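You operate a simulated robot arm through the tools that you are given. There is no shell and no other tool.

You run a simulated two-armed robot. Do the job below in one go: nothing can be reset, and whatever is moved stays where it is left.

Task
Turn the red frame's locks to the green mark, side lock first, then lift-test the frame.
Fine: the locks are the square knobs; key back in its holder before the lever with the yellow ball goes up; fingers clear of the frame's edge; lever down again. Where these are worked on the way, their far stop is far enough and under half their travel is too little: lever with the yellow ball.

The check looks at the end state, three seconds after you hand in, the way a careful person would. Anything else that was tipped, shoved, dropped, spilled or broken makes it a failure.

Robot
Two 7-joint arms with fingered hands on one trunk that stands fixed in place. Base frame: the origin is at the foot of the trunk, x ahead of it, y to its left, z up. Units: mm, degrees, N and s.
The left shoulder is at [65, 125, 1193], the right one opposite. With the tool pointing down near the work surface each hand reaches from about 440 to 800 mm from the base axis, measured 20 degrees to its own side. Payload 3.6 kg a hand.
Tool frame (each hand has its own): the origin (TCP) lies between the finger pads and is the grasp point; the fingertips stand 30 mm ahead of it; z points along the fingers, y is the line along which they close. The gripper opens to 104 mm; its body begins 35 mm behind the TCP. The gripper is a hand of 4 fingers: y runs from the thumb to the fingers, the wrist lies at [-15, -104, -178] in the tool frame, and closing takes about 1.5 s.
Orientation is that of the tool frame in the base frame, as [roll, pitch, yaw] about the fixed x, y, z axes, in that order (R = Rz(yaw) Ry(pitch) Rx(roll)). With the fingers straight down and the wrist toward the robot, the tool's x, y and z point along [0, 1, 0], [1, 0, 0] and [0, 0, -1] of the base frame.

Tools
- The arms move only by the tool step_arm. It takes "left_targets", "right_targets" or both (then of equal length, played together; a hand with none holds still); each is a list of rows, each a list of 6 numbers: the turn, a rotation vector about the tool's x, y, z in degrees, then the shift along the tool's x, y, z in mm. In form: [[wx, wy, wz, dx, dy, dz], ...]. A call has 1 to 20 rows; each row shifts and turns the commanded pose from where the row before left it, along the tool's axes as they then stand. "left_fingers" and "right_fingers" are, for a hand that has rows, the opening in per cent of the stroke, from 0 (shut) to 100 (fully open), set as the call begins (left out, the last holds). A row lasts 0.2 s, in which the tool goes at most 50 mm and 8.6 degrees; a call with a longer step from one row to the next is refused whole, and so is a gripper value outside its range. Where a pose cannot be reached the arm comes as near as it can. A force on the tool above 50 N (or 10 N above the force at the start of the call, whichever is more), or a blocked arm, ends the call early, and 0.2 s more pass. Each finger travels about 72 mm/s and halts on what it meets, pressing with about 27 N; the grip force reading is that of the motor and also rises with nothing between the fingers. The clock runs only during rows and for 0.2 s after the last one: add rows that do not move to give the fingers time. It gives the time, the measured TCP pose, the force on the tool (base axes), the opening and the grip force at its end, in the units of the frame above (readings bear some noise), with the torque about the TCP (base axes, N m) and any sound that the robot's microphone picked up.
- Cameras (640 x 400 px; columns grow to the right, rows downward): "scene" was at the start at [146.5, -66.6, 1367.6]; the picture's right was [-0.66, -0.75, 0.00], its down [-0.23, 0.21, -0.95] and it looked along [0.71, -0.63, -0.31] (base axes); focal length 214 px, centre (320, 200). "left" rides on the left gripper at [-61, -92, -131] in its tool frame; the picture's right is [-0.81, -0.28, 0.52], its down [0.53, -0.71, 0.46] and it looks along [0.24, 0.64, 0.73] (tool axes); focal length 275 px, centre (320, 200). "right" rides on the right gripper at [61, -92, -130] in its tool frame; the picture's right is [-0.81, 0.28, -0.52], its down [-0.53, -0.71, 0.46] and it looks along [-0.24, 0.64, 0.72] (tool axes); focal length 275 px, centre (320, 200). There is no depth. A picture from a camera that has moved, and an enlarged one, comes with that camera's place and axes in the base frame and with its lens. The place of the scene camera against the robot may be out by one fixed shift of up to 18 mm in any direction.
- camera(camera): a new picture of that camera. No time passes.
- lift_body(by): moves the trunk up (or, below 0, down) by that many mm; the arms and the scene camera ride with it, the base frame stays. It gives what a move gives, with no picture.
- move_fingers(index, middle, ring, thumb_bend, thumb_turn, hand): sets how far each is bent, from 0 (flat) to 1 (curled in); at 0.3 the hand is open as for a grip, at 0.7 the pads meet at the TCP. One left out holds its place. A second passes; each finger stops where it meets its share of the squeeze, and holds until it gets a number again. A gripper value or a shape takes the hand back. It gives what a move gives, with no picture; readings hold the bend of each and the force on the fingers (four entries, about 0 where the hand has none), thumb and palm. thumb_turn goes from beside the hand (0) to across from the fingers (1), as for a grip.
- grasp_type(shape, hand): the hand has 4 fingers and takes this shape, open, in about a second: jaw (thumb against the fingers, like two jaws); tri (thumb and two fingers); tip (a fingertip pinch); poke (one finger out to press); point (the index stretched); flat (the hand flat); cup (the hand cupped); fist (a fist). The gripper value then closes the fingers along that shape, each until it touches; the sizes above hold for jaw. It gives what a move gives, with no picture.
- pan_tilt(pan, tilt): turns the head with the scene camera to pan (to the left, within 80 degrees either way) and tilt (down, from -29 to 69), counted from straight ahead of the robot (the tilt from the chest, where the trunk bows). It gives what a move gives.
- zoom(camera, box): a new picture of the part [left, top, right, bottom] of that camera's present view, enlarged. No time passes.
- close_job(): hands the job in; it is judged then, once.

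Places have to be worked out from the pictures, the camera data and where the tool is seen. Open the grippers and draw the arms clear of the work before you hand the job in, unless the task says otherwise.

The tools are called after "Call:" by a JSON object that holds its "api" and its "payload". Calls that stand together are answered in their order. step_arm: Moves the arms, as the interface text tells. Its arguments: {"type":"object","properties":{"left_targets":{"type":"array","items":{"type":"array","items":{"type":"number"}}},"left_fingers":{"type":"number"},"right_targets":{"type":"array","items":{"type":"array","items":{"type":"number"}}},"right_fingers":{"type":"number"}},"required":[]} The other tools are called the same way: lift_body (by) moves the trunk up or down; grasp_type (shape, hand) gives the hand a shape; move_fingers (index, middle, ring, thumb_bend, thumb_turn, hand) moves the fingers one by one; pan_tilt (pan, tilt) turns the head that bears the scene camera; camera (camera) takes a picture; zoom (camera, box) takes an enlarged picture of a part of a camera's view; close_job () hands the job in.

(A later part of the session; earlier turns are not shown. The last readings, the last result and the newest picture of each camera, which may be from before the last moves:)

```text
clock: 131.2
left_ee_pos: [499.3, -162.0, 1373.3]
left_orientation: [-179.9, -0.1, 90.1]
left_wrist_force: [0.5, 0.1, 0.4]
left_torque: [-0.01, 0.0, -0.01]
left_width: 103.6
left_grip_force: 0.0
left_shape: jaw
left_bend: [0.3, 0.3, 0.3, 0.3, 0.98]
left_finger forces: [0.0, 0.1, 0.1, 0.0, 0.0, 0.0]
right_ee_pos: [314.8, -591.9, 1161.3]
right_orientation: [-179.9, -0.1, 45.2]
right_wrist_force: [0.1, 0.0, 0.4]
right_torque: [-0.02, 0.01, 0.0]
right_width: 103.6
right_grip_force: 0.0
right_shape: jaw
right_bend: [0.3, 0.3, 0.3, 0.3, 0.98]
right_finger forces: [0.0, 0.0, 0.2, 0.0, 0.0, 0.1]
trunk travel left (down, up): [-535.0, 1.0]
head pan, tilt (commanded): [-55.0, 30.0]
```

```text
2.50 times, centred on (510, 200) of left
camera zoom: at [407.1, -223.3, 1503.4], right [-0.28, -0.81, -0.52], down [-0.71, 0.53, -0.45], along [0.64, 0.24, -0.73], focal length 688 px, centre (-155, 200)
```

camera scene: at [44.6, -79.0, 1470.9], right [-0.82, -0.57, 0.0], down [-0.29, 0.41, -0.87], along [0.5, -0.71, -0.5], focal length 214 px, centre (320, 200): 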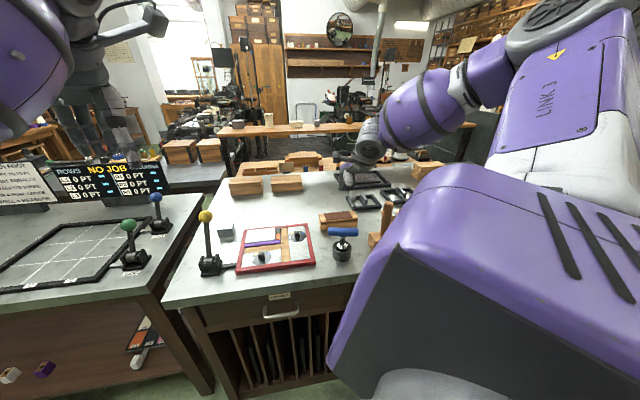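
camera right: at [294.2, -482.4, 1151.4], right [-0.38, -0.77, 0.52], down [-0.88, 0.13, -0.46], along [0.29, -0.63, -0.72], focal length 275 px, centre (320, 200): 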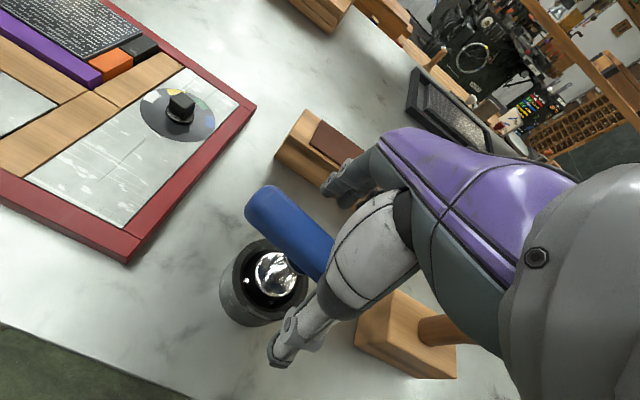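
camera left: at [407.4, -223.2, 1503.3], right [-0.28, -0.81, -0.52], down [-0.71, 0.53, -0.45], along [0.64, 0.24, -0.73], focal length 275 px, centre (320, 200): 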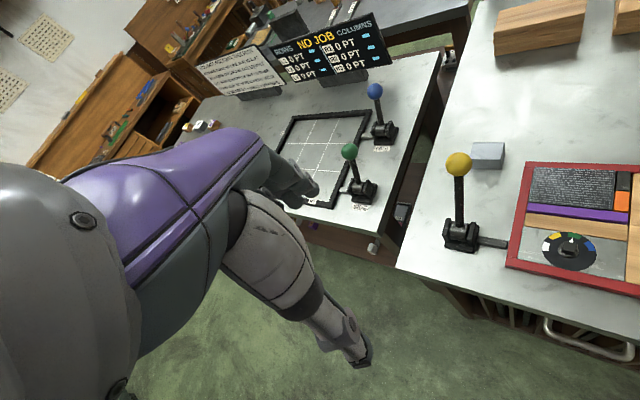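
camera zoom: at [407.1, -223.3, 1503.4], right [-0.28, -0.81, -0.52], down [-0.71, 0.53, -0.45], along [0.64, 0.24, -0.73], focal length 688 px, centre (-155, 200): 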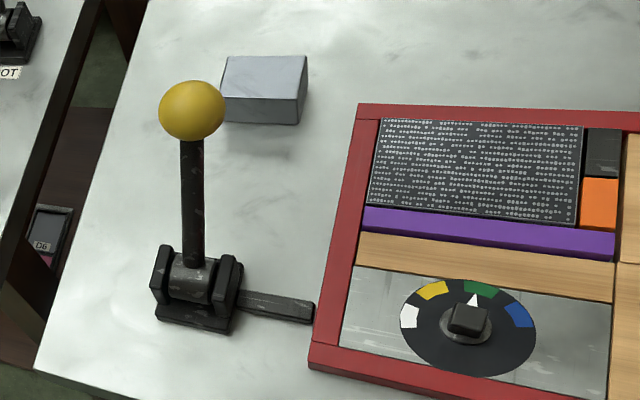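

The key is upright in its holder and both pointers sit on green. Next is the lever; for reach I want the trunk back down, so first I move the right hand up and left over free space, and the left hand out of its way.

Call:
{"api": "step_arm", "payload": {"right_targets": [[0, 0, 0, 21, -1.6, -6.1], [0, 0, 0, 21, -1.6, -6.1], [0, 0, 0, 21, -1.6, -6.1], [0, 0, 0, 21, -1.6, -6.1], [0, 0, 0, 21, -1.6, -6.1], [0, 0, 0, 21, -1.6, -6.1], [0, 0, 0, 21, -1.6, -6.1], [0, 0, 0, 21, -1.6, -6.1], [0, 0, 0, 21, -1.6, -6.1], [0, 0, 0, 21, -1.6, -6.1], [0, 0, 0, 21, -1.6, -6.1], [0, 0, 0, 21, -1.6, -6.1], [0, 0, 0, 0, 0, 0]], "left_targets": [[0, 0, 0, 8.4, 0, 0], [0, 0, 0, 8.4, 0, 0], [0, 0, 0, 8.4, 0, 0], [0, 0, 0, 8.4, 0, 0], [0, 0, 0, 8.4, 0, 0], [0, 0, 0, 8.4, 0, 0], [0, 0, 0, 8.4, 0, 0], [0, 0, 0, 8.4, 0, 0], [0, 0, 0, 8.4, 0, 0], [0, 0, 0, 8.4, 0, 0], [0, 0, 0, 8.4, 0, 0], [0, 0, 0, 8.4, 0, 0], [0, 0, 0, 0, 0, 0]]}}

Call:
{"api": "camera", "payload": {"camera": "scene"}}

Call:
{"api": "camera", "payload": {"camera": "left"}}

```text
clock: 134.0
left_ee_pos: [498.8, -61.7, 1373.2]
left_orientation: [180.0, -0.1, 89.9]
left_wrist_force: [-0.1, 0.4, -0.3]
left_torque: [0.03, 0.05, 0.01]
left_width: 103.4
left_grip_force: 0.0
left_shape: jaw
left_bend: [0.3, 0.3, 0.3, 0.3, 0.98]
left_finger forces: [0.0, 0.0, 0.0, 0.0, 0.0, 0.0]
right_ee_pos: [479.5, -401.1, 1234.9]
right_orientation: [180.0, -0.2, 45.1]
right_wrist_force: [0.8, 0.3, 0.2]
right_torque: [0.02, 0.0, 0.0]
right_width: 103.9
right_grip_force: 0.1
right_shape: jaw
right_bend: [0.3, 0.3, 0.3, 0.3, 0.98]
right_finger forces: [0.0, 0.1, 0.1, 0.1, 0.0, 0.0]
trunk travel left (down, up): [-535.0, 1.0]
head pan, tilt (commanded): [-55.0, 30.0]
```

```text
taken
camera scene: at [44.0, -79.4, 1471.0], right [-0.82, -0.57, 0.0], down [-0.29, 0.41, -0.87], along [0.5, -0.71, -0.5], focal length 214 px, centre (320, 200)
```

scene: 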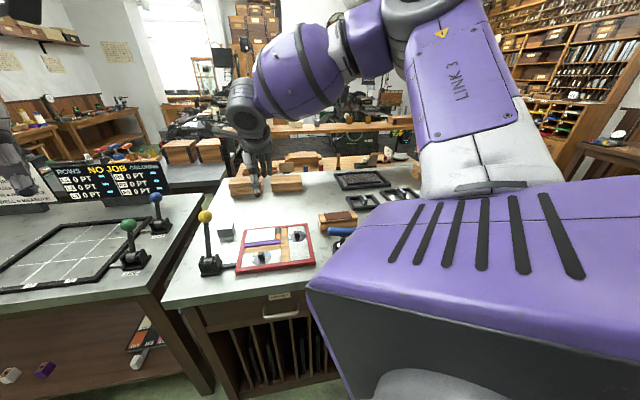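

```text
taken
camera left: at [406.8, -122.8, 1503.5], right [-0.27, -0.81, -0.52], down [-0.71, 0.53, -0.46], along [0.64, 0.24, -0.72], focal length 275 px, centre (320, 200)
```

left: 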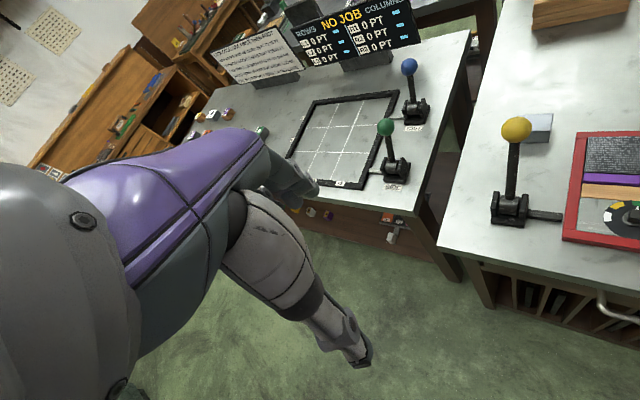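

Both hands are clear. I lower the trunk by 110 mm, which takes the right hand to z ≈ 1125, still well above the table items.

Call:
{"api": "lift_body", "payload": {"by": -110}}

Call:
{"api": "camera", "payload": {"camera": "scene"}}

Call:
{"api": "camera", "payload": {"camera": "right"}}

Call:
{"api": "camera", "payload": {"camera": "left"}}

```text
clock: 135.5
left_ee_pos: [497.4, -61.5, 1263.8]
left_orientation: [-180.0, 0.0, 90.0]
left_wrist_force: [-0.4, -0.1, 0.0]
left_torque: [0.02, -0.03, 0.0]
left_width: 103.8
left_grip_force: 0.1
left_shape: jaw
left_bend: [0.3, 0.3, 0.3, 0.3, 0.98]
left_finger forces: [0.0, 0.0, 0.0, 0.1, 0.1, 0.0]
right_ee_pos: [479.7, -399.2, 1125.9]
right_orientation: [179.9, -0.2, 45.3]
right_wrist_force: [0.6, 0.2, 0.1]
right_torque: [0.02, 0.04, 0.01]
right_width: 103.6
right_grip_force: 0.1
right_shape: jaw
right_bend: [0.3, 0.3, 0.3, 0.3, 0.98]
right_finger forces: [0.0, 0.1, 0.1, 0.0, 0.0, 0.0]
trunk travel left (down, up): [-425.0, 111.0]
head pan, tilt (commanded): [-55.0, 30.0]
```

```text
taken
camera scene: at [128.4, -78.7, 1348.5], right [-0.82, -0.57, 0.0], down [-0.29, 0.41, -0.87], along [0.5, -0.71, -0.5], focal length 214 px, centre (320, 200)
```

scene: 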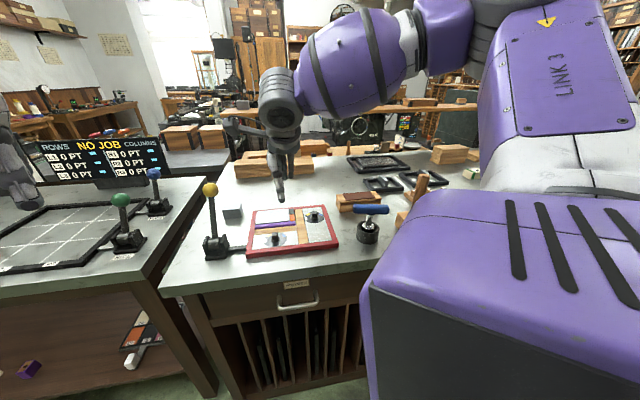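

```text
taken
camera right: at [457.5, -290.3, 1256.5], right [-0.38, -0.77, 0.52], down [-0.88, 0.13, -0.46], along [0.29, -0.63, -0.72], focal length 275 px, centre (320, 200)
```

right: 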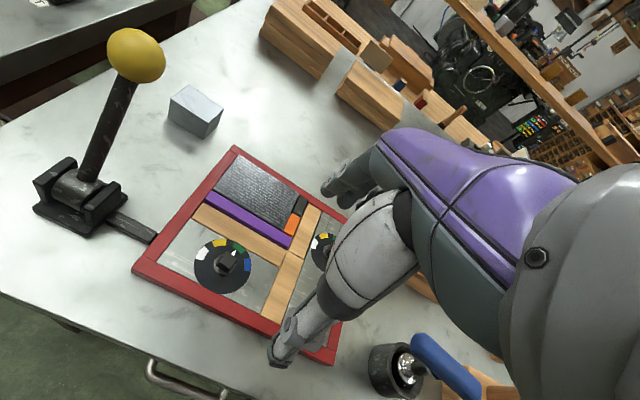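

```text
taken
camera left: at [406.3, -122.2, 1394.0], right [-0.27, -0.81, -0.52], down [-0.71, 0.53, -0.46], along [0.64, 0.24, -0.72], focal length 275 px, centre (320, 200)
```

left: 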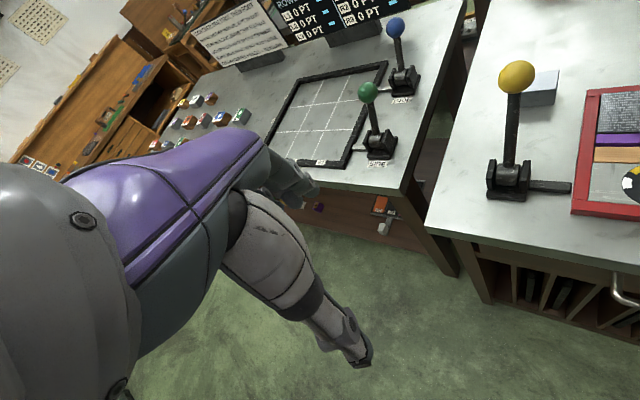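

Good views of the lever now. I zoom in from both hand cameras to fix its ball, pivot and swing direction.

Call:
{"api": "zoom", "payload": {"camera": "right", "box": [20, 10, 240, 280]}}

Call:
{"api": "zoom", "payload": {"camera": "left", "box": [450, 40, 640, 240]}}

Call:
{"api": "zoom", "payload": {"camera": "scene", "box": [185, 170, 275, 275]}}

```text
1.48 times, centred on (130, 145) of right
camera zoom: at [457.5, -290.3, 1256.5], right [-0.38, -0.77, 0.52], down [-0.88, 0.13, -0.46], along [0.29, -0.63, -0.72], focal length 408 px, centre (602, 282)
```

zoom: 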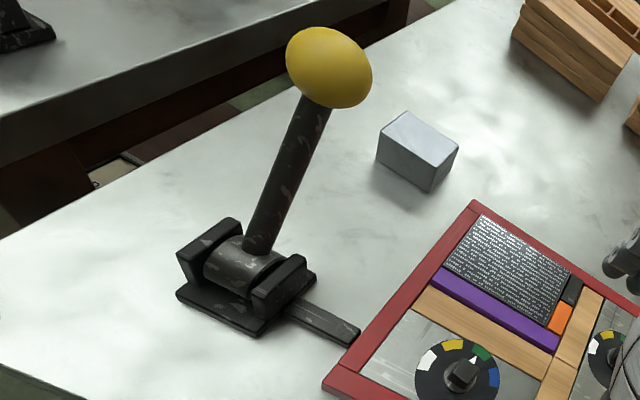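

```text
2.00 times, centred on (545, 140) of left
camera zoom: at [406.3, -122.2, 1394.0], right [-0.27, -0.81, -0.52], down [-0.71, 0.53, -0.46], along [0.64, 0.24, -0.72], focal length 551 px, centre (-130, 320)
```

zoom: 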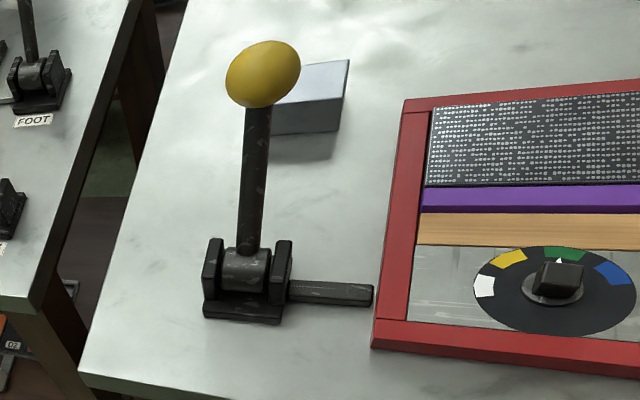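

```text
3.81 times, centred on (230, 222) of scene
camera zoom: at [128.4, -78.7, 1348.5], right [-0.82, -0.57, 0.0], down [-0.29, 0.41, -0.87], along [0.5, -0.71, -0.5], focal length 817 px, centre (663, 114)
```

zoom: 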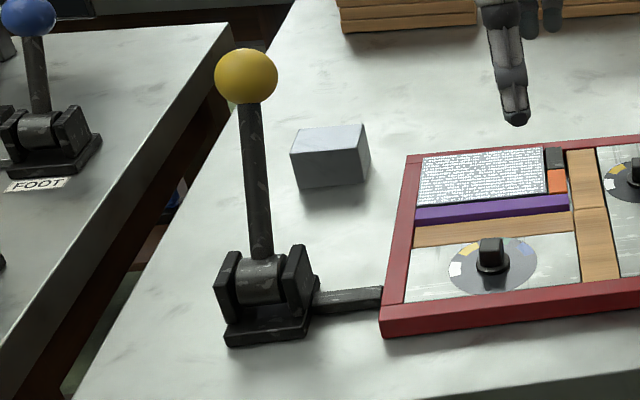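

Triangulation gives: ball ≈ (686, −331, 1068), pivot ≈ (638, −281, 935), so the lever leans ~27° away from me in the −45° direction, ball radius 22 mm. I lift the left hand higher out of the way (keeping its view), raise the right hand and move it above the ball.

Call:
{"api": "step_arm", "payload": {"right_targets": [[0, 0, 0, 0, 0, -15], [0, 0, 0, 0, 0, -15], [0, 0, 0, 0, 0, -15], [0, 0, 0, 19.4, 9.9, 0], [0, 0, 0, 19.4, 9.9, 0], [0, 0, 0, 19.4, 9.9, 0], [0, 0, 0, 19.4, 9.9, 0], [0, 0, 0, 19.4, 9.9, 0], [0, 0, 0, 19.4, 9.9, 0], [0, 0, 0, 19.4, 9.9, 0], [0, 0, 0, 19.4, 9.9, 0], [0, 0, 0, 19.4, 9.9, 0], [0, 0, 0, 19.4, 9.9, 0], [0, 0, 0, 0, 0, 0]], "left_targets": [[0, 0, 0, 4, 0, -15], [0, 0, 0, 4, 0, -15], [0, 0, 0, 4, 0, -15], [0, 0, 0, 4, 0, -15], [0, 0, 0, 4, 0, -15], [0, 0, 0, 4, 0, -15], [0, 0, 0, 4, 0, -15], [0, 0, 0, 4, 0, -15], [0, 0, 0, 4, 0, -15], [0, 0, 0, 4, 0, 0], [0, 0, 0, 0, 0, 0], [0, 0, 0, 0, 0, 0], [0, 0, 0, 0, 0, 0], [0, 0, 0, 0, 0, 0]]}}

Call:
{"api": "camera", "payload": {"camera": "scene"}}

Call:
{"api": "camera", "payload": {"camera": "right"}}

Call:
{"api": "camera", "payload": {"camera": "left"}}

```text
clock: 138.5
left_ee_pos: [497.0, -20.8, 1396.8]
left_orientation: [-180.0, 0.0, 89.9]
left_wrist_force: [0.7, 1.0, 0.4]
left_torque: [-0.06, -0.02, 0.06]
left_width: 103.5
left_grip_force: 0.0
left_shape: jaw
left_bend: [0.3, 0.3, 0.3, 0.3, 0.98]
left_finger forces: [0.0, 0.0, 0.0, 0.0, 0.1, 0.0]
right_ee_pos: [683.0, -333.6, 1171.0]
right_orientation: [179.9, 0.0, 45.3]
right_wrist_force: [-0.7, -0.2, 0.4]
right_torque: [0.01, -0.04, -0.02]
right_width: 103.6
right_grip_force: 0.1
right_shape: jaw
right_bend: [0.3, 0.3, 0.3, 0.3, 0.98]
right_finger forces: [0.0, 0.0, 0.0, 0.0, 0.1, 0.0]
right hand out of reach, approached as far as the arm can: row 13
trunk travel left (down, up): [-425.0, 111.0]
head pan, tilt (commanded): [-55.0, 30.0]
```

```text
taken
camera scene: at [127.8, -78.7, 1348.6], right [-0.82, -0.57, 0.0], down [-0.29, 0.41, -0.87], along [0.5, -0.71, -0.5], focal length 214 px, centre (320, 200)
```

scene: 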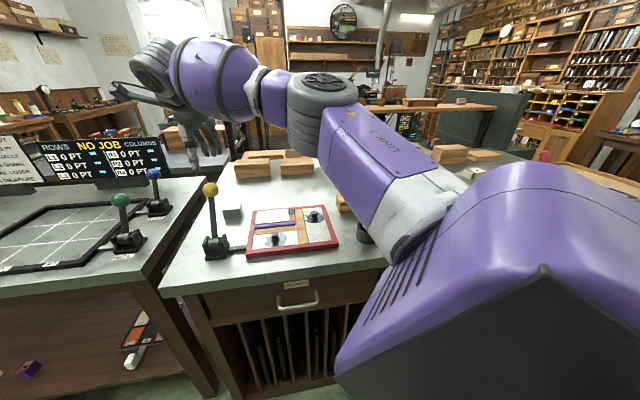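

```text
taken
camera right: at [660.4, -224.3, 1300.6], right [-0.38, -0.77, 0.52], down [-0.88, 0.12, -0.46], along [0.29, -0.63, -0.72], focal length 275 px, centre (320, 200)
```

right: 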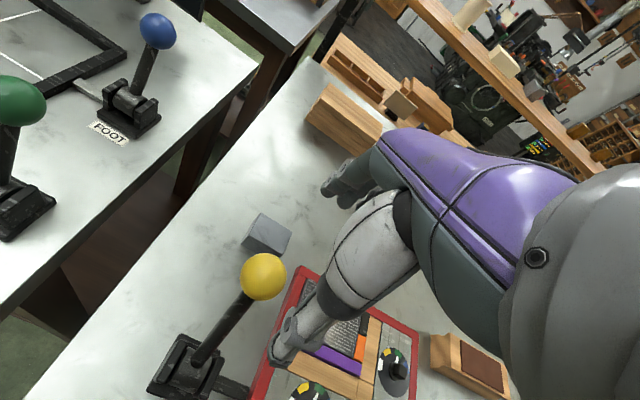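

```text
taken
camera left: at [405.4, -81.6, 1528.1], right [-0.28, -0.81, -0.52], down [-0.71, 0.53, -0.46], along [0.64, 0.24, -0.72], focal length 275 px, centre (320, 200)
```

left: 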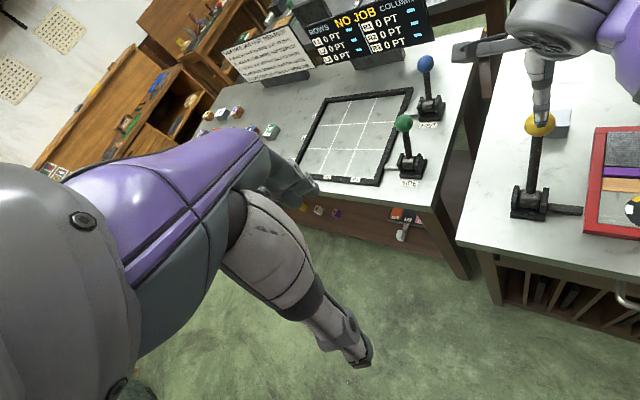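

The hand is above the ball; the ball reads at tool (6, 3) from the TCP, about 103 mm below. I lower 60 mm while centring on it.

Call:
{"api": "step_arm", "payload": {"right_targets": [[0, 0, 0, 0, 0, 12], [0, 0, 0, 0, 0, 12], [0, 0, 0, 2, 1, 12], [0, 0, 0, 2, 1, 12], [0, 0, 0, 2, 1, 12], [0, 0, 0, 0, 0, 0]]}}

Call:
{"api": "camera", "payload": {"camera": "right"}}

Call:
{"api": "zoom", "payload": {"camera": "left", "box": [470, 40, 620, 240]}}

Call:
{"api": "zoom", "payload": {"camera": "scene", "box": [150, 110, 290, 275]}}

```text
clock: 139.9
left_ee_pos: [499.1, -20.4, 1396.6]
left_orientation: [-180.0, 0.0, 90.0]
left_wrist_force: [0.1, 0.3, 0.4]
left_torque: [0.01, 0.01, 0.01]
left_width: 103.7
left_grip_force: 0.1
left_shape: jaw
left_bend: [0.3, 0.3, 0.3, 0.3, 0.98]
left_finger forces: [0.0, 0.0, 0.1, 0.1, 0.0, 0.1]
right_ee_pos: [691.1, -330.2, 1110.9]
right_orientation: [179.9, 0.0, 45.2]
right_wrist_force: [0.5, 0.1, -0.9]
right_torque: [0.02, 0.02, -0.02]
right_width: 103.7
right_grip_force: 0.0
right_shape: jaw
right_bend: [0.3, 0.3, 0.3, 0.3, 0.98]
right_finger forces: [0.0, 0.0, 0.1, 0.0, 0.0, 0.0]
trunk travel left (down, up): [-425.0, 111.0]
head pan, tilt (commanded): [-55.0, 30.0]
```

```text
taken
camera right: at [668.5, -222.0, 1241.0], right [-0.38, -0.77, 0.52], down [-0.88, 0.13, -0.46], along [0.29, -0.63, -0.73], focal length 275 px, centre (320, 200)
```

right: 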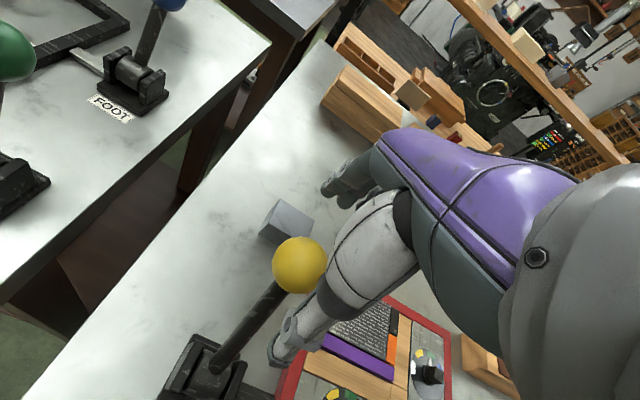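

```text
2.00 times, centred on (545, 140) of left
camera zoom: at [406.0, -81.7, 1527.9], right [-0.28, -0.81, -0.52], down [-0.71, 0.53, -0.46], along [0.64, 0.24, -0.72], focal length 551 px, centre (-130, 320)
```

zoom: 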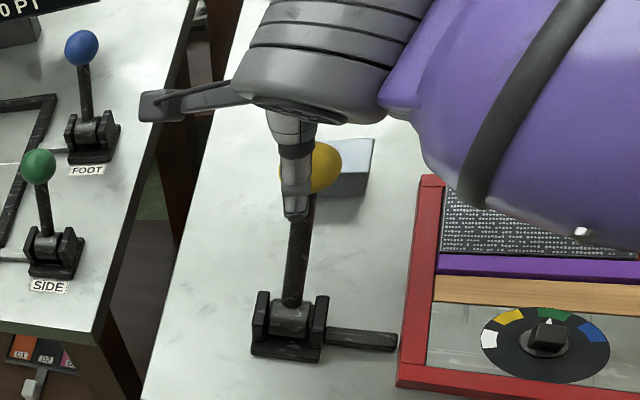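

```text
2.42 times, centred on (220, 192) of scene
camera zoom: at [128.3, -78.7, 1348.5], right [-0.82, -0.57, 0.0], down [-0.29, 0.41, -0.87], along [0.5, -0.71, -0.5], focal length 520 px, centre (562, 218)
```

zoom: 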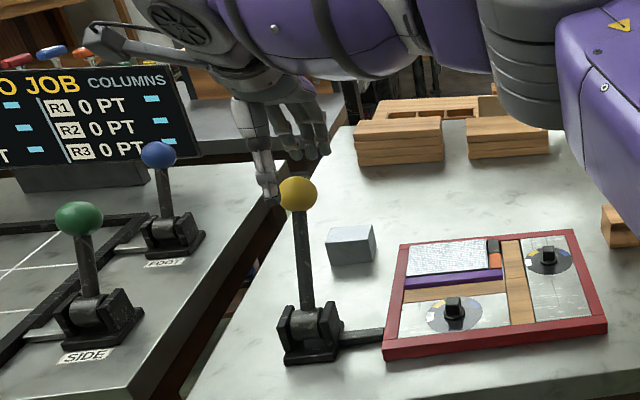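

The ball is right under the TCP, ~45 mm below. I lower the open hand around it (thumb on my side, fingers beyond).

Call:
{"api": "step_arm", "payload": {"right_targets": [[0, 0, 0, 0, 0, 7], [0, 0, 0, 0, 0, 7], [0, 0, 0, 0, 0, 7], [0, 0, 0, 0, 0, 7], [0, 0, 0, 0, 0, 7], [0, 0, 0, 0, 0, 5], [0, 0, 0, 0, 0, 0]]}}

Call:
{"api": "camera", "payload": {"camera": "right"}}

Call:
{"api": "zoom", "payload": {"camera": "left", "box": [470, 40, 620, 240]}}

Call:
{"api": "zoom", "payload": {"camera": "scene", "box": [150, 110, 290, 275]}}

```text
clock: 141.5
left_ee_pos: [497.4, -21.0, 1396.3]
left_orientation: [-180.0, -0.1, 90.0]
left_wrist_force: [-0.4, -0.6, -0.1]
left_torque: [-0.05, 0.02, 0.02]
left_width: 103.7
left_grip_force: 0.1
left_shape: jaw
left_bend: [0.3, 0.3, 0.3, 0.3, 0.98]
left_finger forces: [0.0, 0.0, 0.0, 0.0, 0.0, 0.1]
right_ee_pos: [691.3, -331.9, 1072.0]
right_orientation: [179.9, -0.1, 45.1]
right_wrist_force: [-0.5, -0.1, 1.2]
right_torque: [0.04, 0.03, 0.01]
right_width: 103.7
right_grip_force: 0.0
right_shape: jaw
right_bend: [0.3, 0.3, 0.3, 0.3, 0.98]
right_finger forces: [0.0, 0.0, 0.1, 0.0, 0.0, 0.0]
trunk travel left (down, up): [-425.0, 111.0]
head pan, tilt (commanded): [-55.0, 30.0]
```

```text
taken
camera right: at [668.3, -223.2, 1201.7], right [-0.38, -0.77, 0.52], down [-0.88, 0.13, -0.46], along [0.29, -0.63, -0.73], focal length 275 px, centre (320, 200)
```

right: 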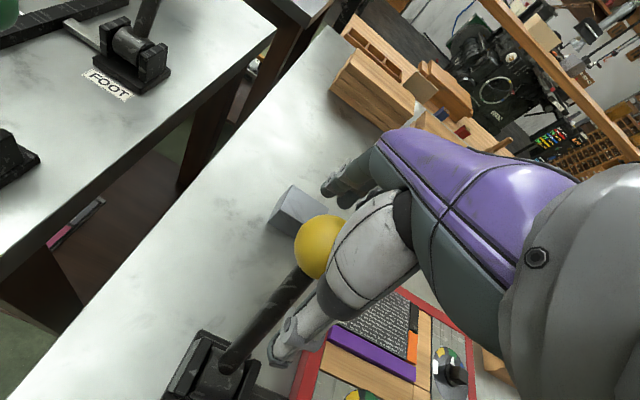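

```text
2.00 times, centred on (545, 140) of left
camera zoom: at [406.2, -81.7, 1527.9], right [-0.28, -0.81, -0.52], down [-0.71, 0.53, -0.46], along [0.64, 0.24, -0.72], focal length 551 px, centre (-130, 320)
```

zoom: 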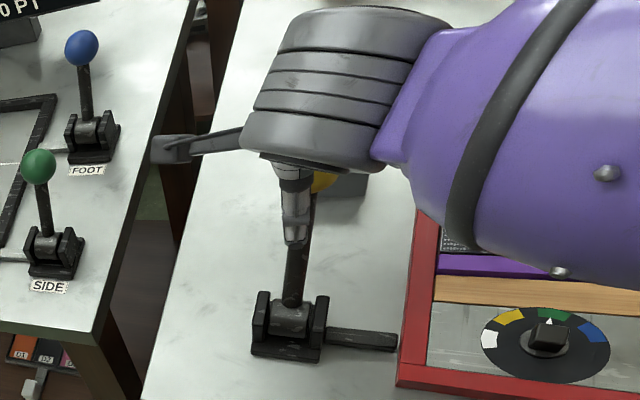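

```text
2.42 times, centred on (220, 192) of scene
camera zoom: at [128.5, -78.7, 1348.5], right [-0.82, -0.57, 0.0], down [-0.29, 0.41, -0.87], along [0.5, -0.71, -0.5], focal length 520 px, centre (562, 218)
```

zoom: 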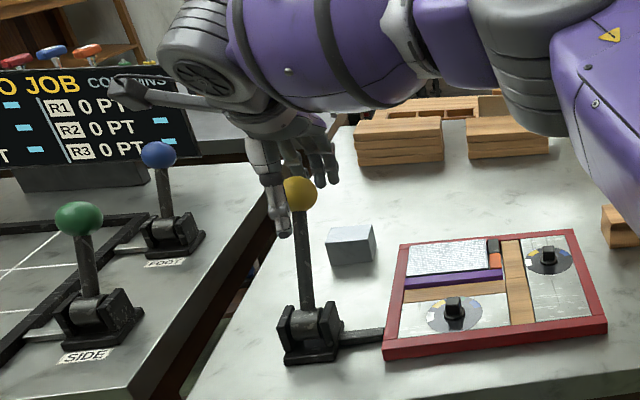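

The ball now sits inside the open hand. I pull toward me along the lever's arc: first taking up the slack to the fingers, then ~15° of swing, and read the forces.

Call:
{"api": "step_arm", "payload": {"right_targets": [[0, 0, 0, 0, -8, 0], [0, 0, 0, 0, -8, 0], [0, 0, 0, 0, -8, 0], [0, 0, 0, 0, -6, -2.5], [0, 0, 0, 0, -6, -2.5], [0, 0, 0, 0, -6, -2.2], [0, 0, 0, 0, -6, -2.2], [0, 0, 0, 0, 0, 0]]}}

Call:
{"api": "zoom", "payload": {"camera": "scene", "box": [150, 110, 290, 275]}}

Call:
{"api": "zoom", "payload": {"camera": "left", "box": [470, 40, 620, 240]}}

```text
clock: 143.3
left_ee_pos: [498.6, -20.0, 1395.6]
left_orientation: [-179.9, 0.1, 90.0]
left_wrist_force: [0.3, 0.0, 0.0]
left_torque: [0.02, 0.0, 0.02]
left_width: 104.1
left_grip_force: 0.2
left_shape: jaw
left_bend: [0.3, 0.3, 0.3, 0.3, 0.98]
left_finger forces: [0.0, 0.1, 0.0, 0.0, 0.1, 0.0]
right_ee_pos: [657.8, -297.7, 1080.7]
right_orientation: [180.0, -0.2, 45.2]
right_wrist_force: [7.0, -4.7, 3.1]
right_torque: [-0.14, -0.18, 0.02]
right_width: 104.1
right_grip_force: 0.1
right_shape: jaw
right_bend: [0.26, 0.3, 0.3, 0.3, 0.98]
right_finger forces: [8.8, 0.2, 0.0, 0.1, 0.1, 0.0]
trunk travel left (down, up): [-425.0, 111.0]
head pan, tilt (commanded): [-55.0, 30.0]
```

```text
2.42 times, centred on (220, 192) of scene
camera zoom: at [129.2, -79.3, 1348.4], right [-0.82, -0.57, 0.0], down [-0.29, 0.41, -0.87], along [0.5, -0.71, -0.5], focal length 520 px, centre (562, 218)
```

zoom: 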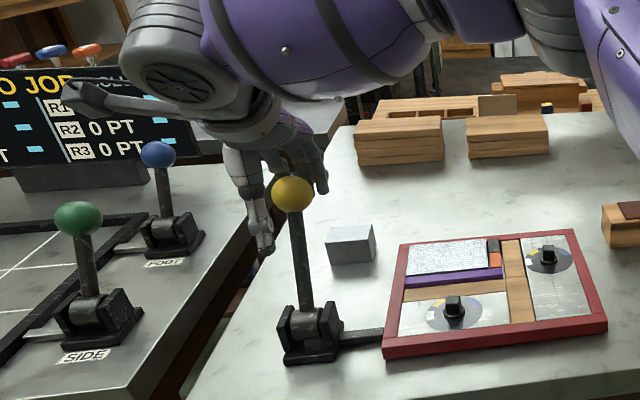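

```text
2.00 times, centred on (545, 140) of left
camera zoom: at [407.0, -82.3, 1527.6], right [-0.28, -0.81, -0.52], down [-0.71, 0.53, -0.45], along [0.64, 0.24, -0.73], focal length 551 px, centre (-130, 320)
```

zoom: 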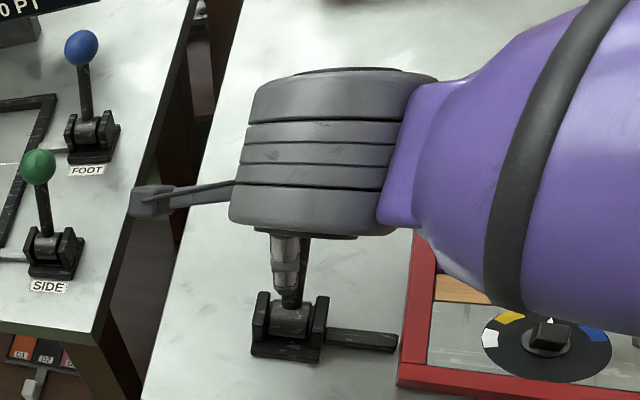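

The fingers met the ball (index 8.8 N, about 8 N opposing) and bent back a little; the lever seems to have barely moved. I zoom in to see whether it swings this way.

Call:
{"api": "zoom", "payload": {"camera": "scene", "box": [190, 160, 270, 270]}}

Call:
{"api": "camera", "payload": {"camera": "right"}}

```text
3.64 times, centred on (230, 215) of scene
camera zoom: at [129.2, -79.3, 1348.4], right [-0.82, -0.57, 0.0], down [-0.29, 0.41, -0.87], along [0.5, -0.71, -0.5], focal length 780 px, centre (647, 146)
```

zoom: 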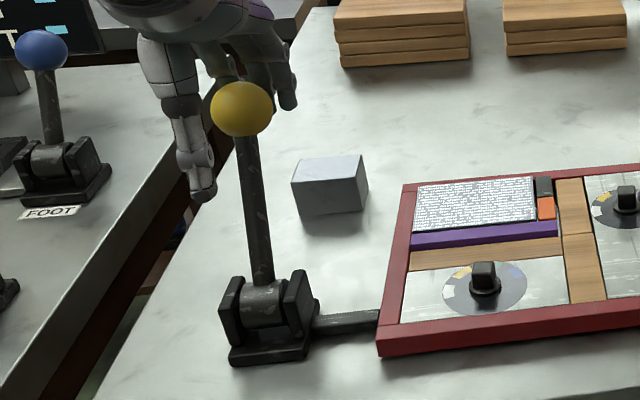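

```text
taken
camera right: at [634.6, -188.8, 1211.4], right [-0.38, -0.77, 0.52], down [-0.88, 0.13, -0.46], along [0.29, -0.63, -0.72], focal length 275 px, centre (320, 200)
```

right: 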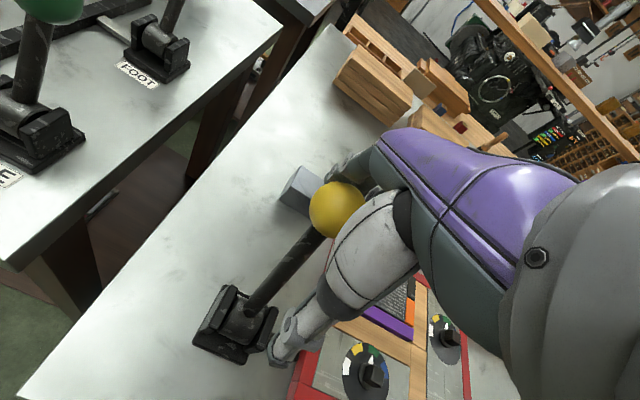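

By the hand camera the ball has moved ~10 mm toward me, so it does swing this way against ~8 N. I keep pulling along the arc.

Call:
{"api": "step_arm", "payload": {"right_targets": [[0, 0, 0, 0, -6, -2], [0, 0, 0, 0, -6, -1.8], [0, 0, 0, 0, -6, -1.5], [0, 0, 0, 0, -6, -1.2], [0, 0, 0, 0, 0, 0]]}}

Call:
{"api": "zoom", "payload": {"camera": "scene", "box": [190, 160, 270, 270]}}

Call:
{"api": "camera", "payload": {"camera": "right"}}

```text
clock: 144.5
left_ee_pos: [498.4, -20.5, 1396.3]
left_orientation: [-179.9, 0.0, 90.0]
left_wrist_force: [0.2, -0.1, -0.2]
left_torque: [-0.01, 0.02, 0.01]
left_width: 104.0
left_grip_force: 0.0
left_shape: jaw
left_bend: [0.3, 0.3, 0.3, 0.3, 0.98]
left_finger forces: [0.0, 0.0, 0.0, 0.1, 0.0, 0.1]
right_ee_pos: [640.5, -279.7, 1089.6]
right_orientation: [180.0, -0.3, 45.3]
right_wrist_force: [8.8, -4.8, 13.4]
right_torque: [-0.47, -0.63, 0.07]
right_width: 103.7
right_grip_force: 0.1
right_shape: jaw
right_bend: [0.24, 0.29, 0.3, 0.3, 0.98]
right_finger forces: [12.9, 1.6, 0.0, 0.0, 0.0, 0.0]
trunk travel left (down, up): [-425.0, 111.0]
head pan, tilt (commanded): [-55.0, 30.0]
```

```text
3.64 times, centred on (230, 215) of scene
camera zoom: at [128.6, -79.1, 1348.6], right [-0.82, -0.57, 0.0], down [-0.29, 0.41, -0.87], along [0.5, -0.71, -0.5], focal length 780 px, centre (647, 146)
```

zoom: 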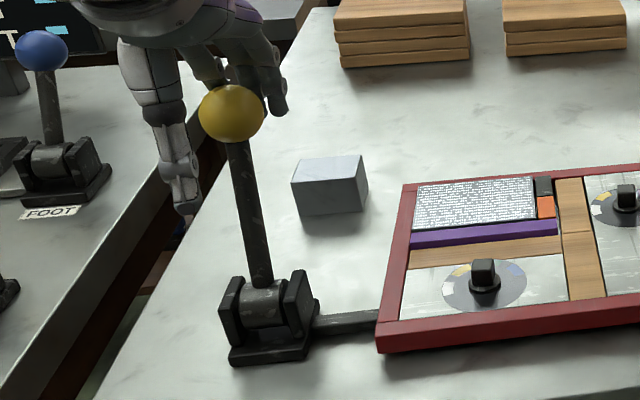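

```text
taken
camera right: at [617.2, -171.5, 1218.8], right [-0.38, -0.77, 0.51], down [-0.88, 0.13, -0.46], along [0.29, -0.63, -0.72], focal length 275 px, centre (320, 200)
```

right: 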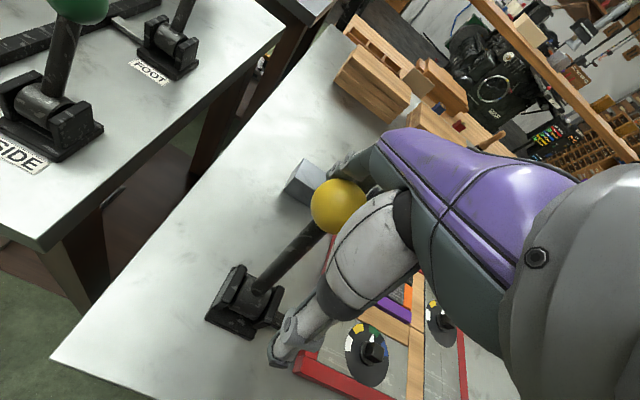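

The lever is swinging toward me (about 15° so far) with ~10 N resistance; the upward 13 N says I should raise a little more. I continue along the arc with extra lift.

Call:
{"api": "step_arm", "payload": {"right_targets": [[0, 0, 0, 0, -3, -4], [0, 0, 0, 0, -6, -2.5], [0, 0, 0, 0, -6, -2], [0, 0, 0, 0, -6, -1.5], [0, 0, 0, 0, 0, 0]]}}

Call:
{"api": "zoom", "payload": {"camera": "scene", "box": [180, 160, 320, 280]}}

Call:
{"api": "camera", "payload": {"camera": "right"}}

```text
clock: 145.7
left_ee_pos: [497.8, -21.5, 1396.3]
left_orientation: [-179.8, 0.0, 89.9]
left_wrist_force: [-0.2, 0.2, 0.3]
left_torque: [-0.02, 0.0, -0.01]
left_width: 103.6
left_grip_force: 0.0
left_shape: jaw
left_bend: [0.3, 0.3, 0.3, 0.3, 0.98]
left_finger forces: [0.1, 0.1, 0.0, 0.0, 0.0, 0.0]
right_ee_pos: [625.2, -265.4, 1096.8]
right_orientation: [180.0, -0.1, 45.1]
right_wrist_force: [5.9, -4.3, 5.6]
right_torque: [-0.31, -0.31, 0.03]
right_width: 103.9
right_grip_force: 0.3
right_shape: jaw
right_bend: [0.25, 0.29, 0.3, 0.3, 0.98]
right_finger forces: [8.3, 2.0, 0.0, 0.1, 0.0, 0.1]
trunk travel left (down, up): [-425.0, 111.0]
head pan, tilt (commanded): [-55.0, 30.0]
```

```text
3.33 times, centred on (250, 220) of scene
camera zoom: at [128.8, -79.2, 1348.5], right [-0.82, -0.57, 0.0], down [-0.29, 0.41, -0.87], along [0.5, -0.71, -0.5], focal length 715 px, centre (553, 133)
```

zoom: 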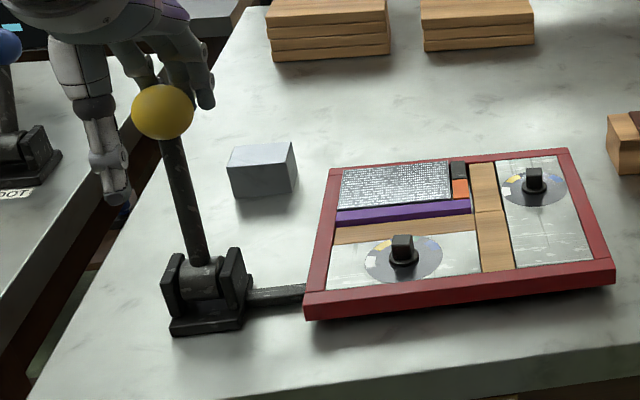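

```text
taken
camera right: at [603.2, -156.8, 1227.0], right [-0.38, -0.77, 0.52], down [-0.88, 0.13, -0.46], along [0.29, -0.63, -0.73], focal length 275 px, centre (320, 200)
```

right: 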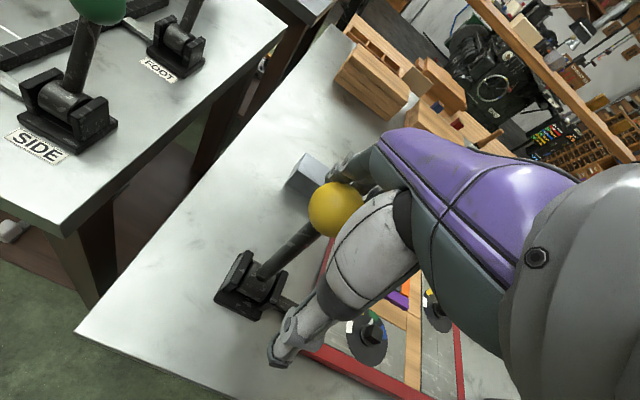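

Swinging steadily with only ~7 N; the frame is still flat on the table. I continue past vertical.

Call:
{"api": "step_arm", "payload": {"right_targets": [[0, 0, 0, 0, -6, -0.5], [0, 0, 0, 0, -6, 0], [0, 0, 0, 0, -6, 0], [0, 0, 0, 0, -6, 0], [0, 0, 0, 0, -6, 0.5], [0, 0, 0, 0, 0, 0]]}}

Call:
{"api": "zoom", "payload": {"camera": "scene", "box": [180, 160, 320, 280]}}

Call:
{"api": "camera", "payload": {"camera": "right"}}

```text
clock: 147.1
left_ee_pos: [498.9, -20.3, 1396.4]
left_orientation: [179.9, 0.0, 90.0]
left_wrist_force: [-0.2, -0.3, 0.0]
left_torque: [-0.02, 0.03, 0.0]
left_width: 103.9
left_grip_force: 0.1
left_shape: jaw
left_bend: [0.3, 0.3, 0.3, 0.3, 0.98]
left_finger forces: [0.1, 0.0, 0.1, 0.1, 0.0, 0.1]
right_ee_pos: [603.9, -243.7, 1097.6]
right_orientation: [179.9, -0.1, 45.3]
right_wrist_force: [7.1, -3.4, 9.3]
right_torque: [-0.43, -0.49, 0.09]
right_width: 104.1
right_grip_force: 0.0
right_shape: jaw
right_bend: [0.25, 0.29, 0.3, 0.3, 0.98]
right_finger forces: [8.6, 1.5, 0.0, 0.0, 0.0, 0.1]
trunk travel left (down, up): [-425.0, 111.0]
head pan, tilt (commanded): [-55.0, 30.0]
```

```text
3.33 times, centred on (250, 220) of scene
camera zoom: at [128.6, -78.8, 1348.5], right [-0.82, -0.57, 0.0], down [-0.29, 0.41, -0.87], along [0.5, -0.71, -0.5], focal length 715 px, centre (553, 133)
```

zoom: 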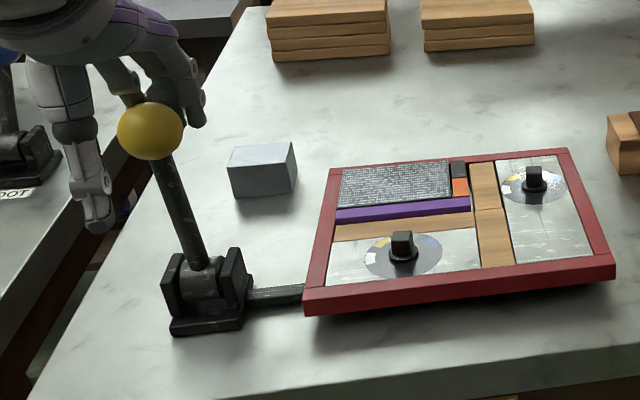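

```text
taken
camera right: at [581.7, -135.4, 1227.4], right [-0.38, -0.77, 0.52], down [-0.88, 0.13, -0.46], along [0.29, -0.63, -0.73], focal length 275 px, centre (320, 200)
```

right: 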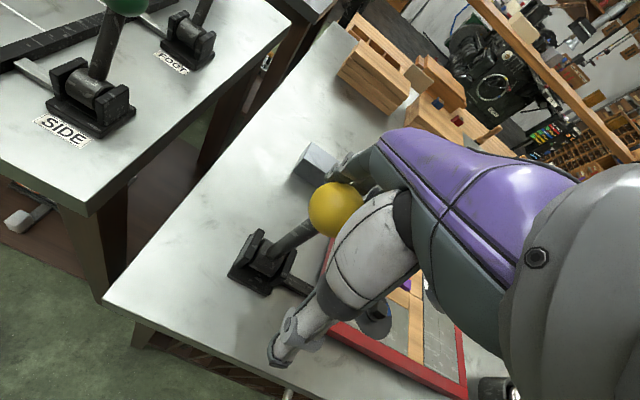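

The frame's edge has begun to rise (shadow under it) — this is the right direction. I keep pulling, holding height as the ball starts down the arc.

Call:
{"api": "step_arm", "payload": {"right_targets": [[0, 0, 0, 0, -6, 0], [0, 0, 0, 0, -6, 0], [0, 0, 0, 0, -6, 0.5], [0, 0, 0, 0, -6, 1], [0, 0, 0, 0, -6, 1.5], [0, 0, 0, 0, 0, 0]]}}

Call:
{"api": "zoom", "payload": {"camera": "scene", "box": [180, 160, 320, 280]}}

Call:
{"api": "camera", "payload": {"camera": "right"}}

```text
clock: 148.5
left_ee_pos: [498.1, -19.8, 1396.2]
left_orientation: [-179.9, 0.0, 90.0]
left_wrist_force: [0.4, 0.2, -0.7]
left_torque: [0.01, -0.02, 0.01]
left_width: 103.7
left_grip_force: 0.0
left_shape: jaw
left_bend: [0.3, 0.3, 0.3, 0.3, 0.98]
left_finger forces: [0.0, 0.1, 0.0, 0.0, 0.0, 0.0]
right_ee_pos: [583.6, -223.1, 1093.8]
right_orientation: [180.0, 0.0, 45.1]
right_wrist_force: [4.5, -1.5, 9.3]
right_torque: [-0.3, -0.41, 0.14]
right_width: 103.7
right_grip_force: 0.1
right_shape: jaw
right_bend: [0.27, 0.29, 0.3, 0.3, 0.98]
right_finger forces: [7.4, 1.4, 0.1, 0.0, 0.1, 0.0]
trunk travel left (down, up): [-425.0, 111.0]
head pan, tilt (commanded): [-55.0, 30.0]
```

```text
3.33 times, centred on (250, 220) of scene
camera zoom: at [128.6, -78.6, 1348.5], right [-0.82, -0.57, 0.0], down [-0.29, 0.41, -0.87], along [0.5, -0.71, -0.5], focal length 715 px, centre (553, 133)
```

zoom: 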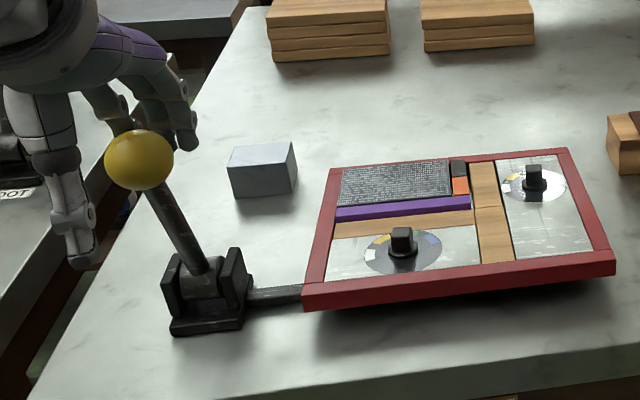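

```text
taken
camera right: at [560.8, -114.8, 1224.6], right [-0.38, -0.77, 0.52], down [-0.88, 0.13, -0.46], along [0.29, -0.63, -0.72], focal length 275 px, centre (320, 200)
```

right: 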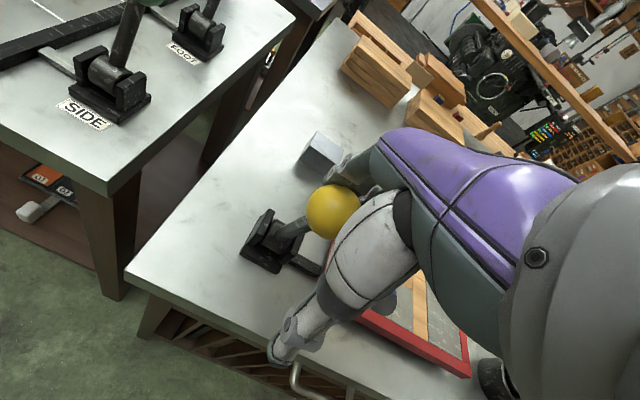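

The front edge of the frame is clearly lifting, everything in it stays put. The lever is ~17° past vertical; I continue following the arc down.

Call:
{"api": "step_arm", "payload": {"right_targets": [[0, 0, 0, 0, -6, 1.2], [0, 0, 0, 0, -6, 1.8], [0, 0, 0, 0, -6, 2.2], [0, 0, 0, 0, -6, 2.6], [0, 0, 0, 0, -6, 3], [0, 0, 0, 0, 0, 0]]}}

Call:
{"api": "zoom", "payload": {"camera": "scene", "box": [180, 160, 320, 280]}}

Call:
{"api": "camera", "payload": {"camera": "right"}}

```text
clock: 149.9
left_ee_pos: [498.9, -21.0, 1397.8]
left_orientation: [180.0, 0.0, 90.1]
left_wrist_force: [0.3, -1.5, 0.2]
left_torque: [0.02, -0.02, 0.04]
left_width: 103.6
left_grip_force: 0.1
left_shape: jaw
left_bend: [0.3, 0.3, 0.3, 0.3, 0.98]
left_finger forces: [0.1, 0.0, 0.0, 0.1, 0.0, 0.0]
right_ee_pos: [561.7, -202.7, 1083.1]
right_orientation: [-180.0, -0.1, 45.3]
right_wrist_force: [4.8, -0.1, 6.7]
right_torque: [-0.23, -0.32, 0.18]
right_width: 103.7
right_grip_force: 0.1
right_shape: jaw
right_bend: [0.27, 0.29, 0.3, 0.3, 0.98]
right_finger forces: [5.9, 1.2, 0.0, 0.1, 0.0, 0.0]
trunk travel left (down, up): [-425.0, 111.0]
head pan, tilt (commanded): [-55.0, 30.0]
```

```text
3.33 times, centred on (250, 220) of scene
camera zoom: at [128.7, -78.6, 1348.5], right [-0.82, -0.57, 0.0], down [-0.29, 0.41, -0.87], along [0.5, -0.71, -0.5], focal length 715 px, centre (553, 133)
```

zoom: 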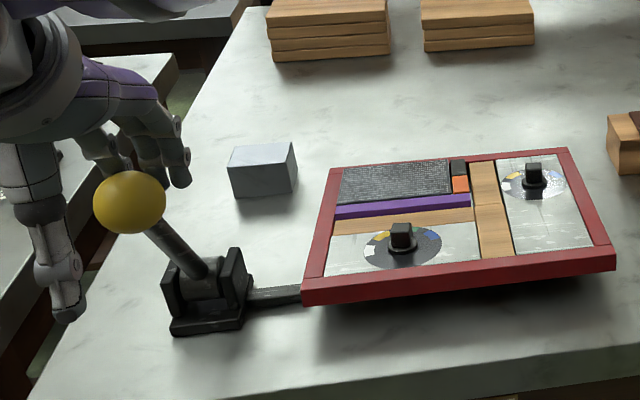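

```text
taken
camera right: at [538.7, -93.2, 1213.2], right [-0.38, -0.77, 0.52], down [-0.88, 0.13, -0.46], along [0.29, -0.63, -0.72], focal length 275 px, centre (320, 200)
```

right: 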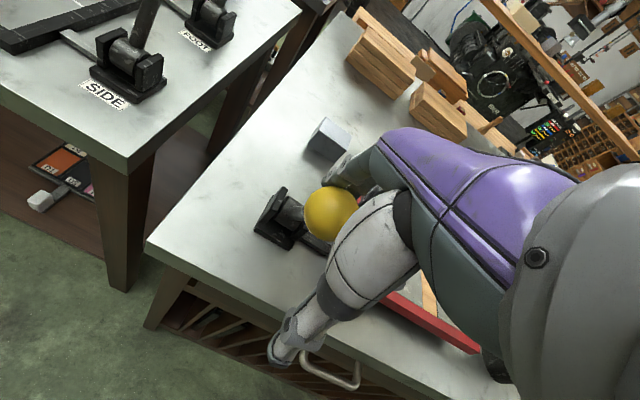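

Past vertical by ~30° now and the pull is easing (6 N); the frame is up along its near side. I continue toward the far stop.

Call:
{"api": "step_arm", "payload": {"right_targets": [[0, 0, 0, 0, -6, 3.4], [0, 0, 0, 0, -6, 3.8], [0, 0, 0, 0, -6, 4.2], [0, 0, 0, 0, -6, 4.6], [0, 0, 0, 0, 0, 0]]}}

Call:
{"api": "zoom", "payload": {"camera": "scene", "box": [180, 160, 320, 280]}}

Call:
{"api": "zoom", "payload": {"camera": "left", "box": [440, 40, 640, 260]}}

```text
clock: 151.1
left_ee_pos: [498.9, -23.4, 1396.6]
left_orientation: [-179.8, -0.1, 90.0]
left_wrist_force: [0.0, 0.1, -0.6]
left_torque: [0.01, -0.01, 0.01]
left_width: 103.8
left_grip_force: 0.0
left_shape: jaw
left_bend: [0.3, 0.3, 0.3, 0.3, 0.98]
left_finger forces: [0.0, 0.0, 0.0, 0.1, 0.0, 0.0]
right_ee_pos: [548.6, -188.2, 1071.9]
right_orientation: [179.3, -0.5, 45.1]
right_wrist_force: [20.2, -19.2, 27.9]
right_torque: [-1.38, -1.37, 0.04]
right_width: 103.7
right_grip_force: 0.1
right_shape: jaw
right_bend: [0.15, 0.25, 0.3, 0.3, 0.98]
right_finger forces: [24.5, 10.5, 0.7, 0.1, 0.1, 0.0]
trunk travel left (down, up): [-425.0, 111.0]
head pan, tilt (commanded): [-55.0, 30.0]
```

```text
3.33 times, centred on (250, 220) of scene
camera zoom: at [129.1, -80.7, 1348.5], right [-0.82, -0.57, 0.0], down [-0.29, 0.41, -0.87], along [0.5, -0.71, -0.5], focal length 715 px, centre (553, 133)
```

zoom: 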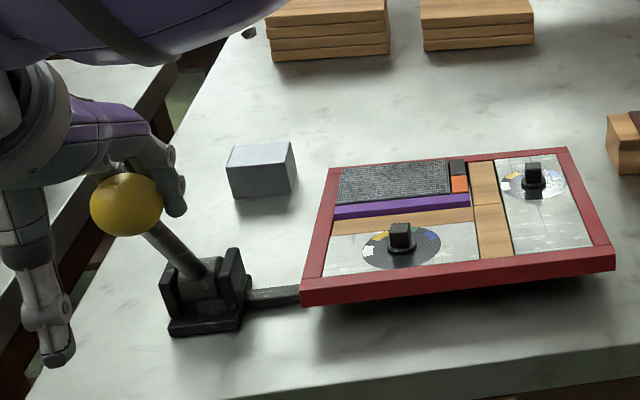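

```text
1.82 times, centred on (540, 150) of left
camera zoom: at [406.8, -83.9, 1527.7], right [-0.28, -0.81, -0.52], down [-0.71, 0.53, -0.45], along [0.64, 0.24, -0.72], focal length 500 px, centre (-80, 291)
```

zoom: 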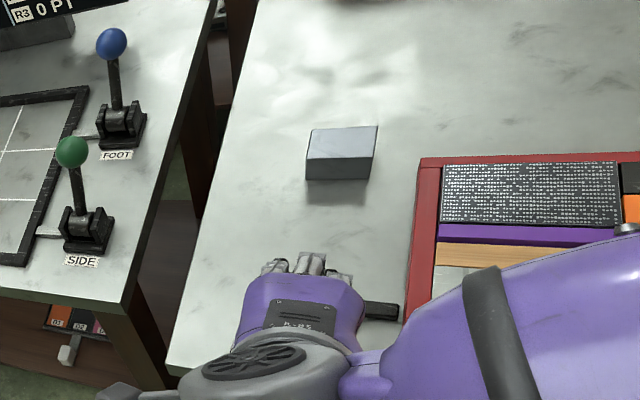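

The force jumped to ~28 N: the lever is at its far stop and the frame is lifted. I ease off the pressure, hold a second for the lift test, and look.

Call:
{"api": "step_arm", "payload": {"right_targets": [[0, 0, 0, 0, 4, -3], [0, 0, 0, 0, 3, -1], [0, 0, 0, 0, 0, 0], [0, 0, 0, 0, 0, 0], [0, 0, 0, 0, 0, 0], [0, 0, 0, 0, 0, 0]]}}

Call:
{"api": "zoom", "payload": {"camera": "scene", "box": [180, 160, 320, 280]}}

Call:
{"api": "camera", "payload": {"camera": "right"}}

```text
clock: 152.5
left_ee_pos: [498.9, -21.2, 1395.5]
left_orientation: [-179.8, -0.1, 90.0]
left_wrist_force: [-0.5, -0.6, 0.1]
left_torque: [-0.02, -0.02, 0.01]
left_width: 103.8
left_grip_force: 0.2
left_shape: jaw
left_bend: [0.3, 0.3, 0.3, 0.3, 0.98]
left_finger forces: [0.0, 0.0, 0.1, 0.0, 0.1, 0.0]
right_ee_pos: [551.5, -191.1, 1073.5]
right_orientation: [179.6, -0.3, 45.3]
right_wrist_force: [14.8, -11.5, 20.2]
right_torque: [-1.02, -1.07, 0.12]
right_width: 103.8
right_grip_force: 0.1
right_shape: jaw
right_bend: [0.18, 0.26, 0.3, 0.3, 0.98]
right_finger forces: [18.6, 7.0, 0.2, 0.0, 0.0, 0.0]
trunk travel left (down, up): [-425.0, 111.0]
head pan, tilt (commanded): [-55.0, 30.0]
```

```text
3.33 times, centred on (250, 220) of scene
camera zoom: at [128.8, -79.8, 1348.5], right [-0.82, -0.57, 0.0], down [-0.29, 0.41, -0.87], along [0.5, -0.71, -0.5], focal length 715 px, centre (553, 133)
```

zoom: 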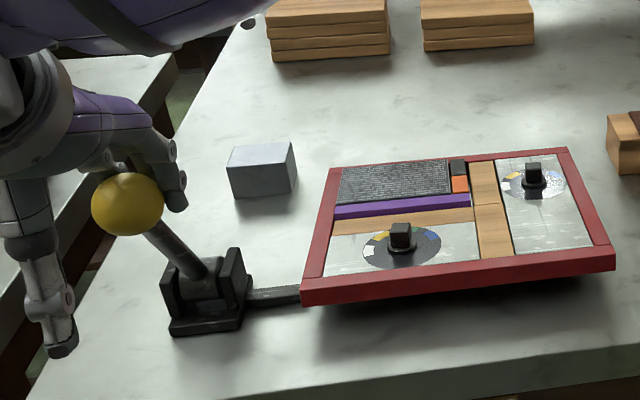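

```text
taken
camera right: at [527.9, -82.1, 1203.0], right [-0.38, -0.77, 0.52], down [-0.88, 0.12, -0.46], along [0.29, -0.63, -0.72], focal length 275 px, centre (320, 200)
```

right: 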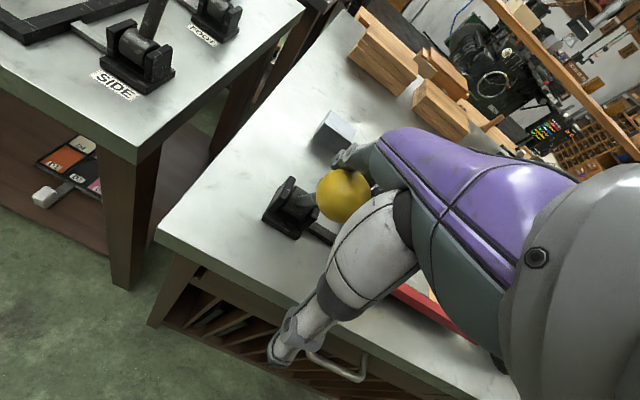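

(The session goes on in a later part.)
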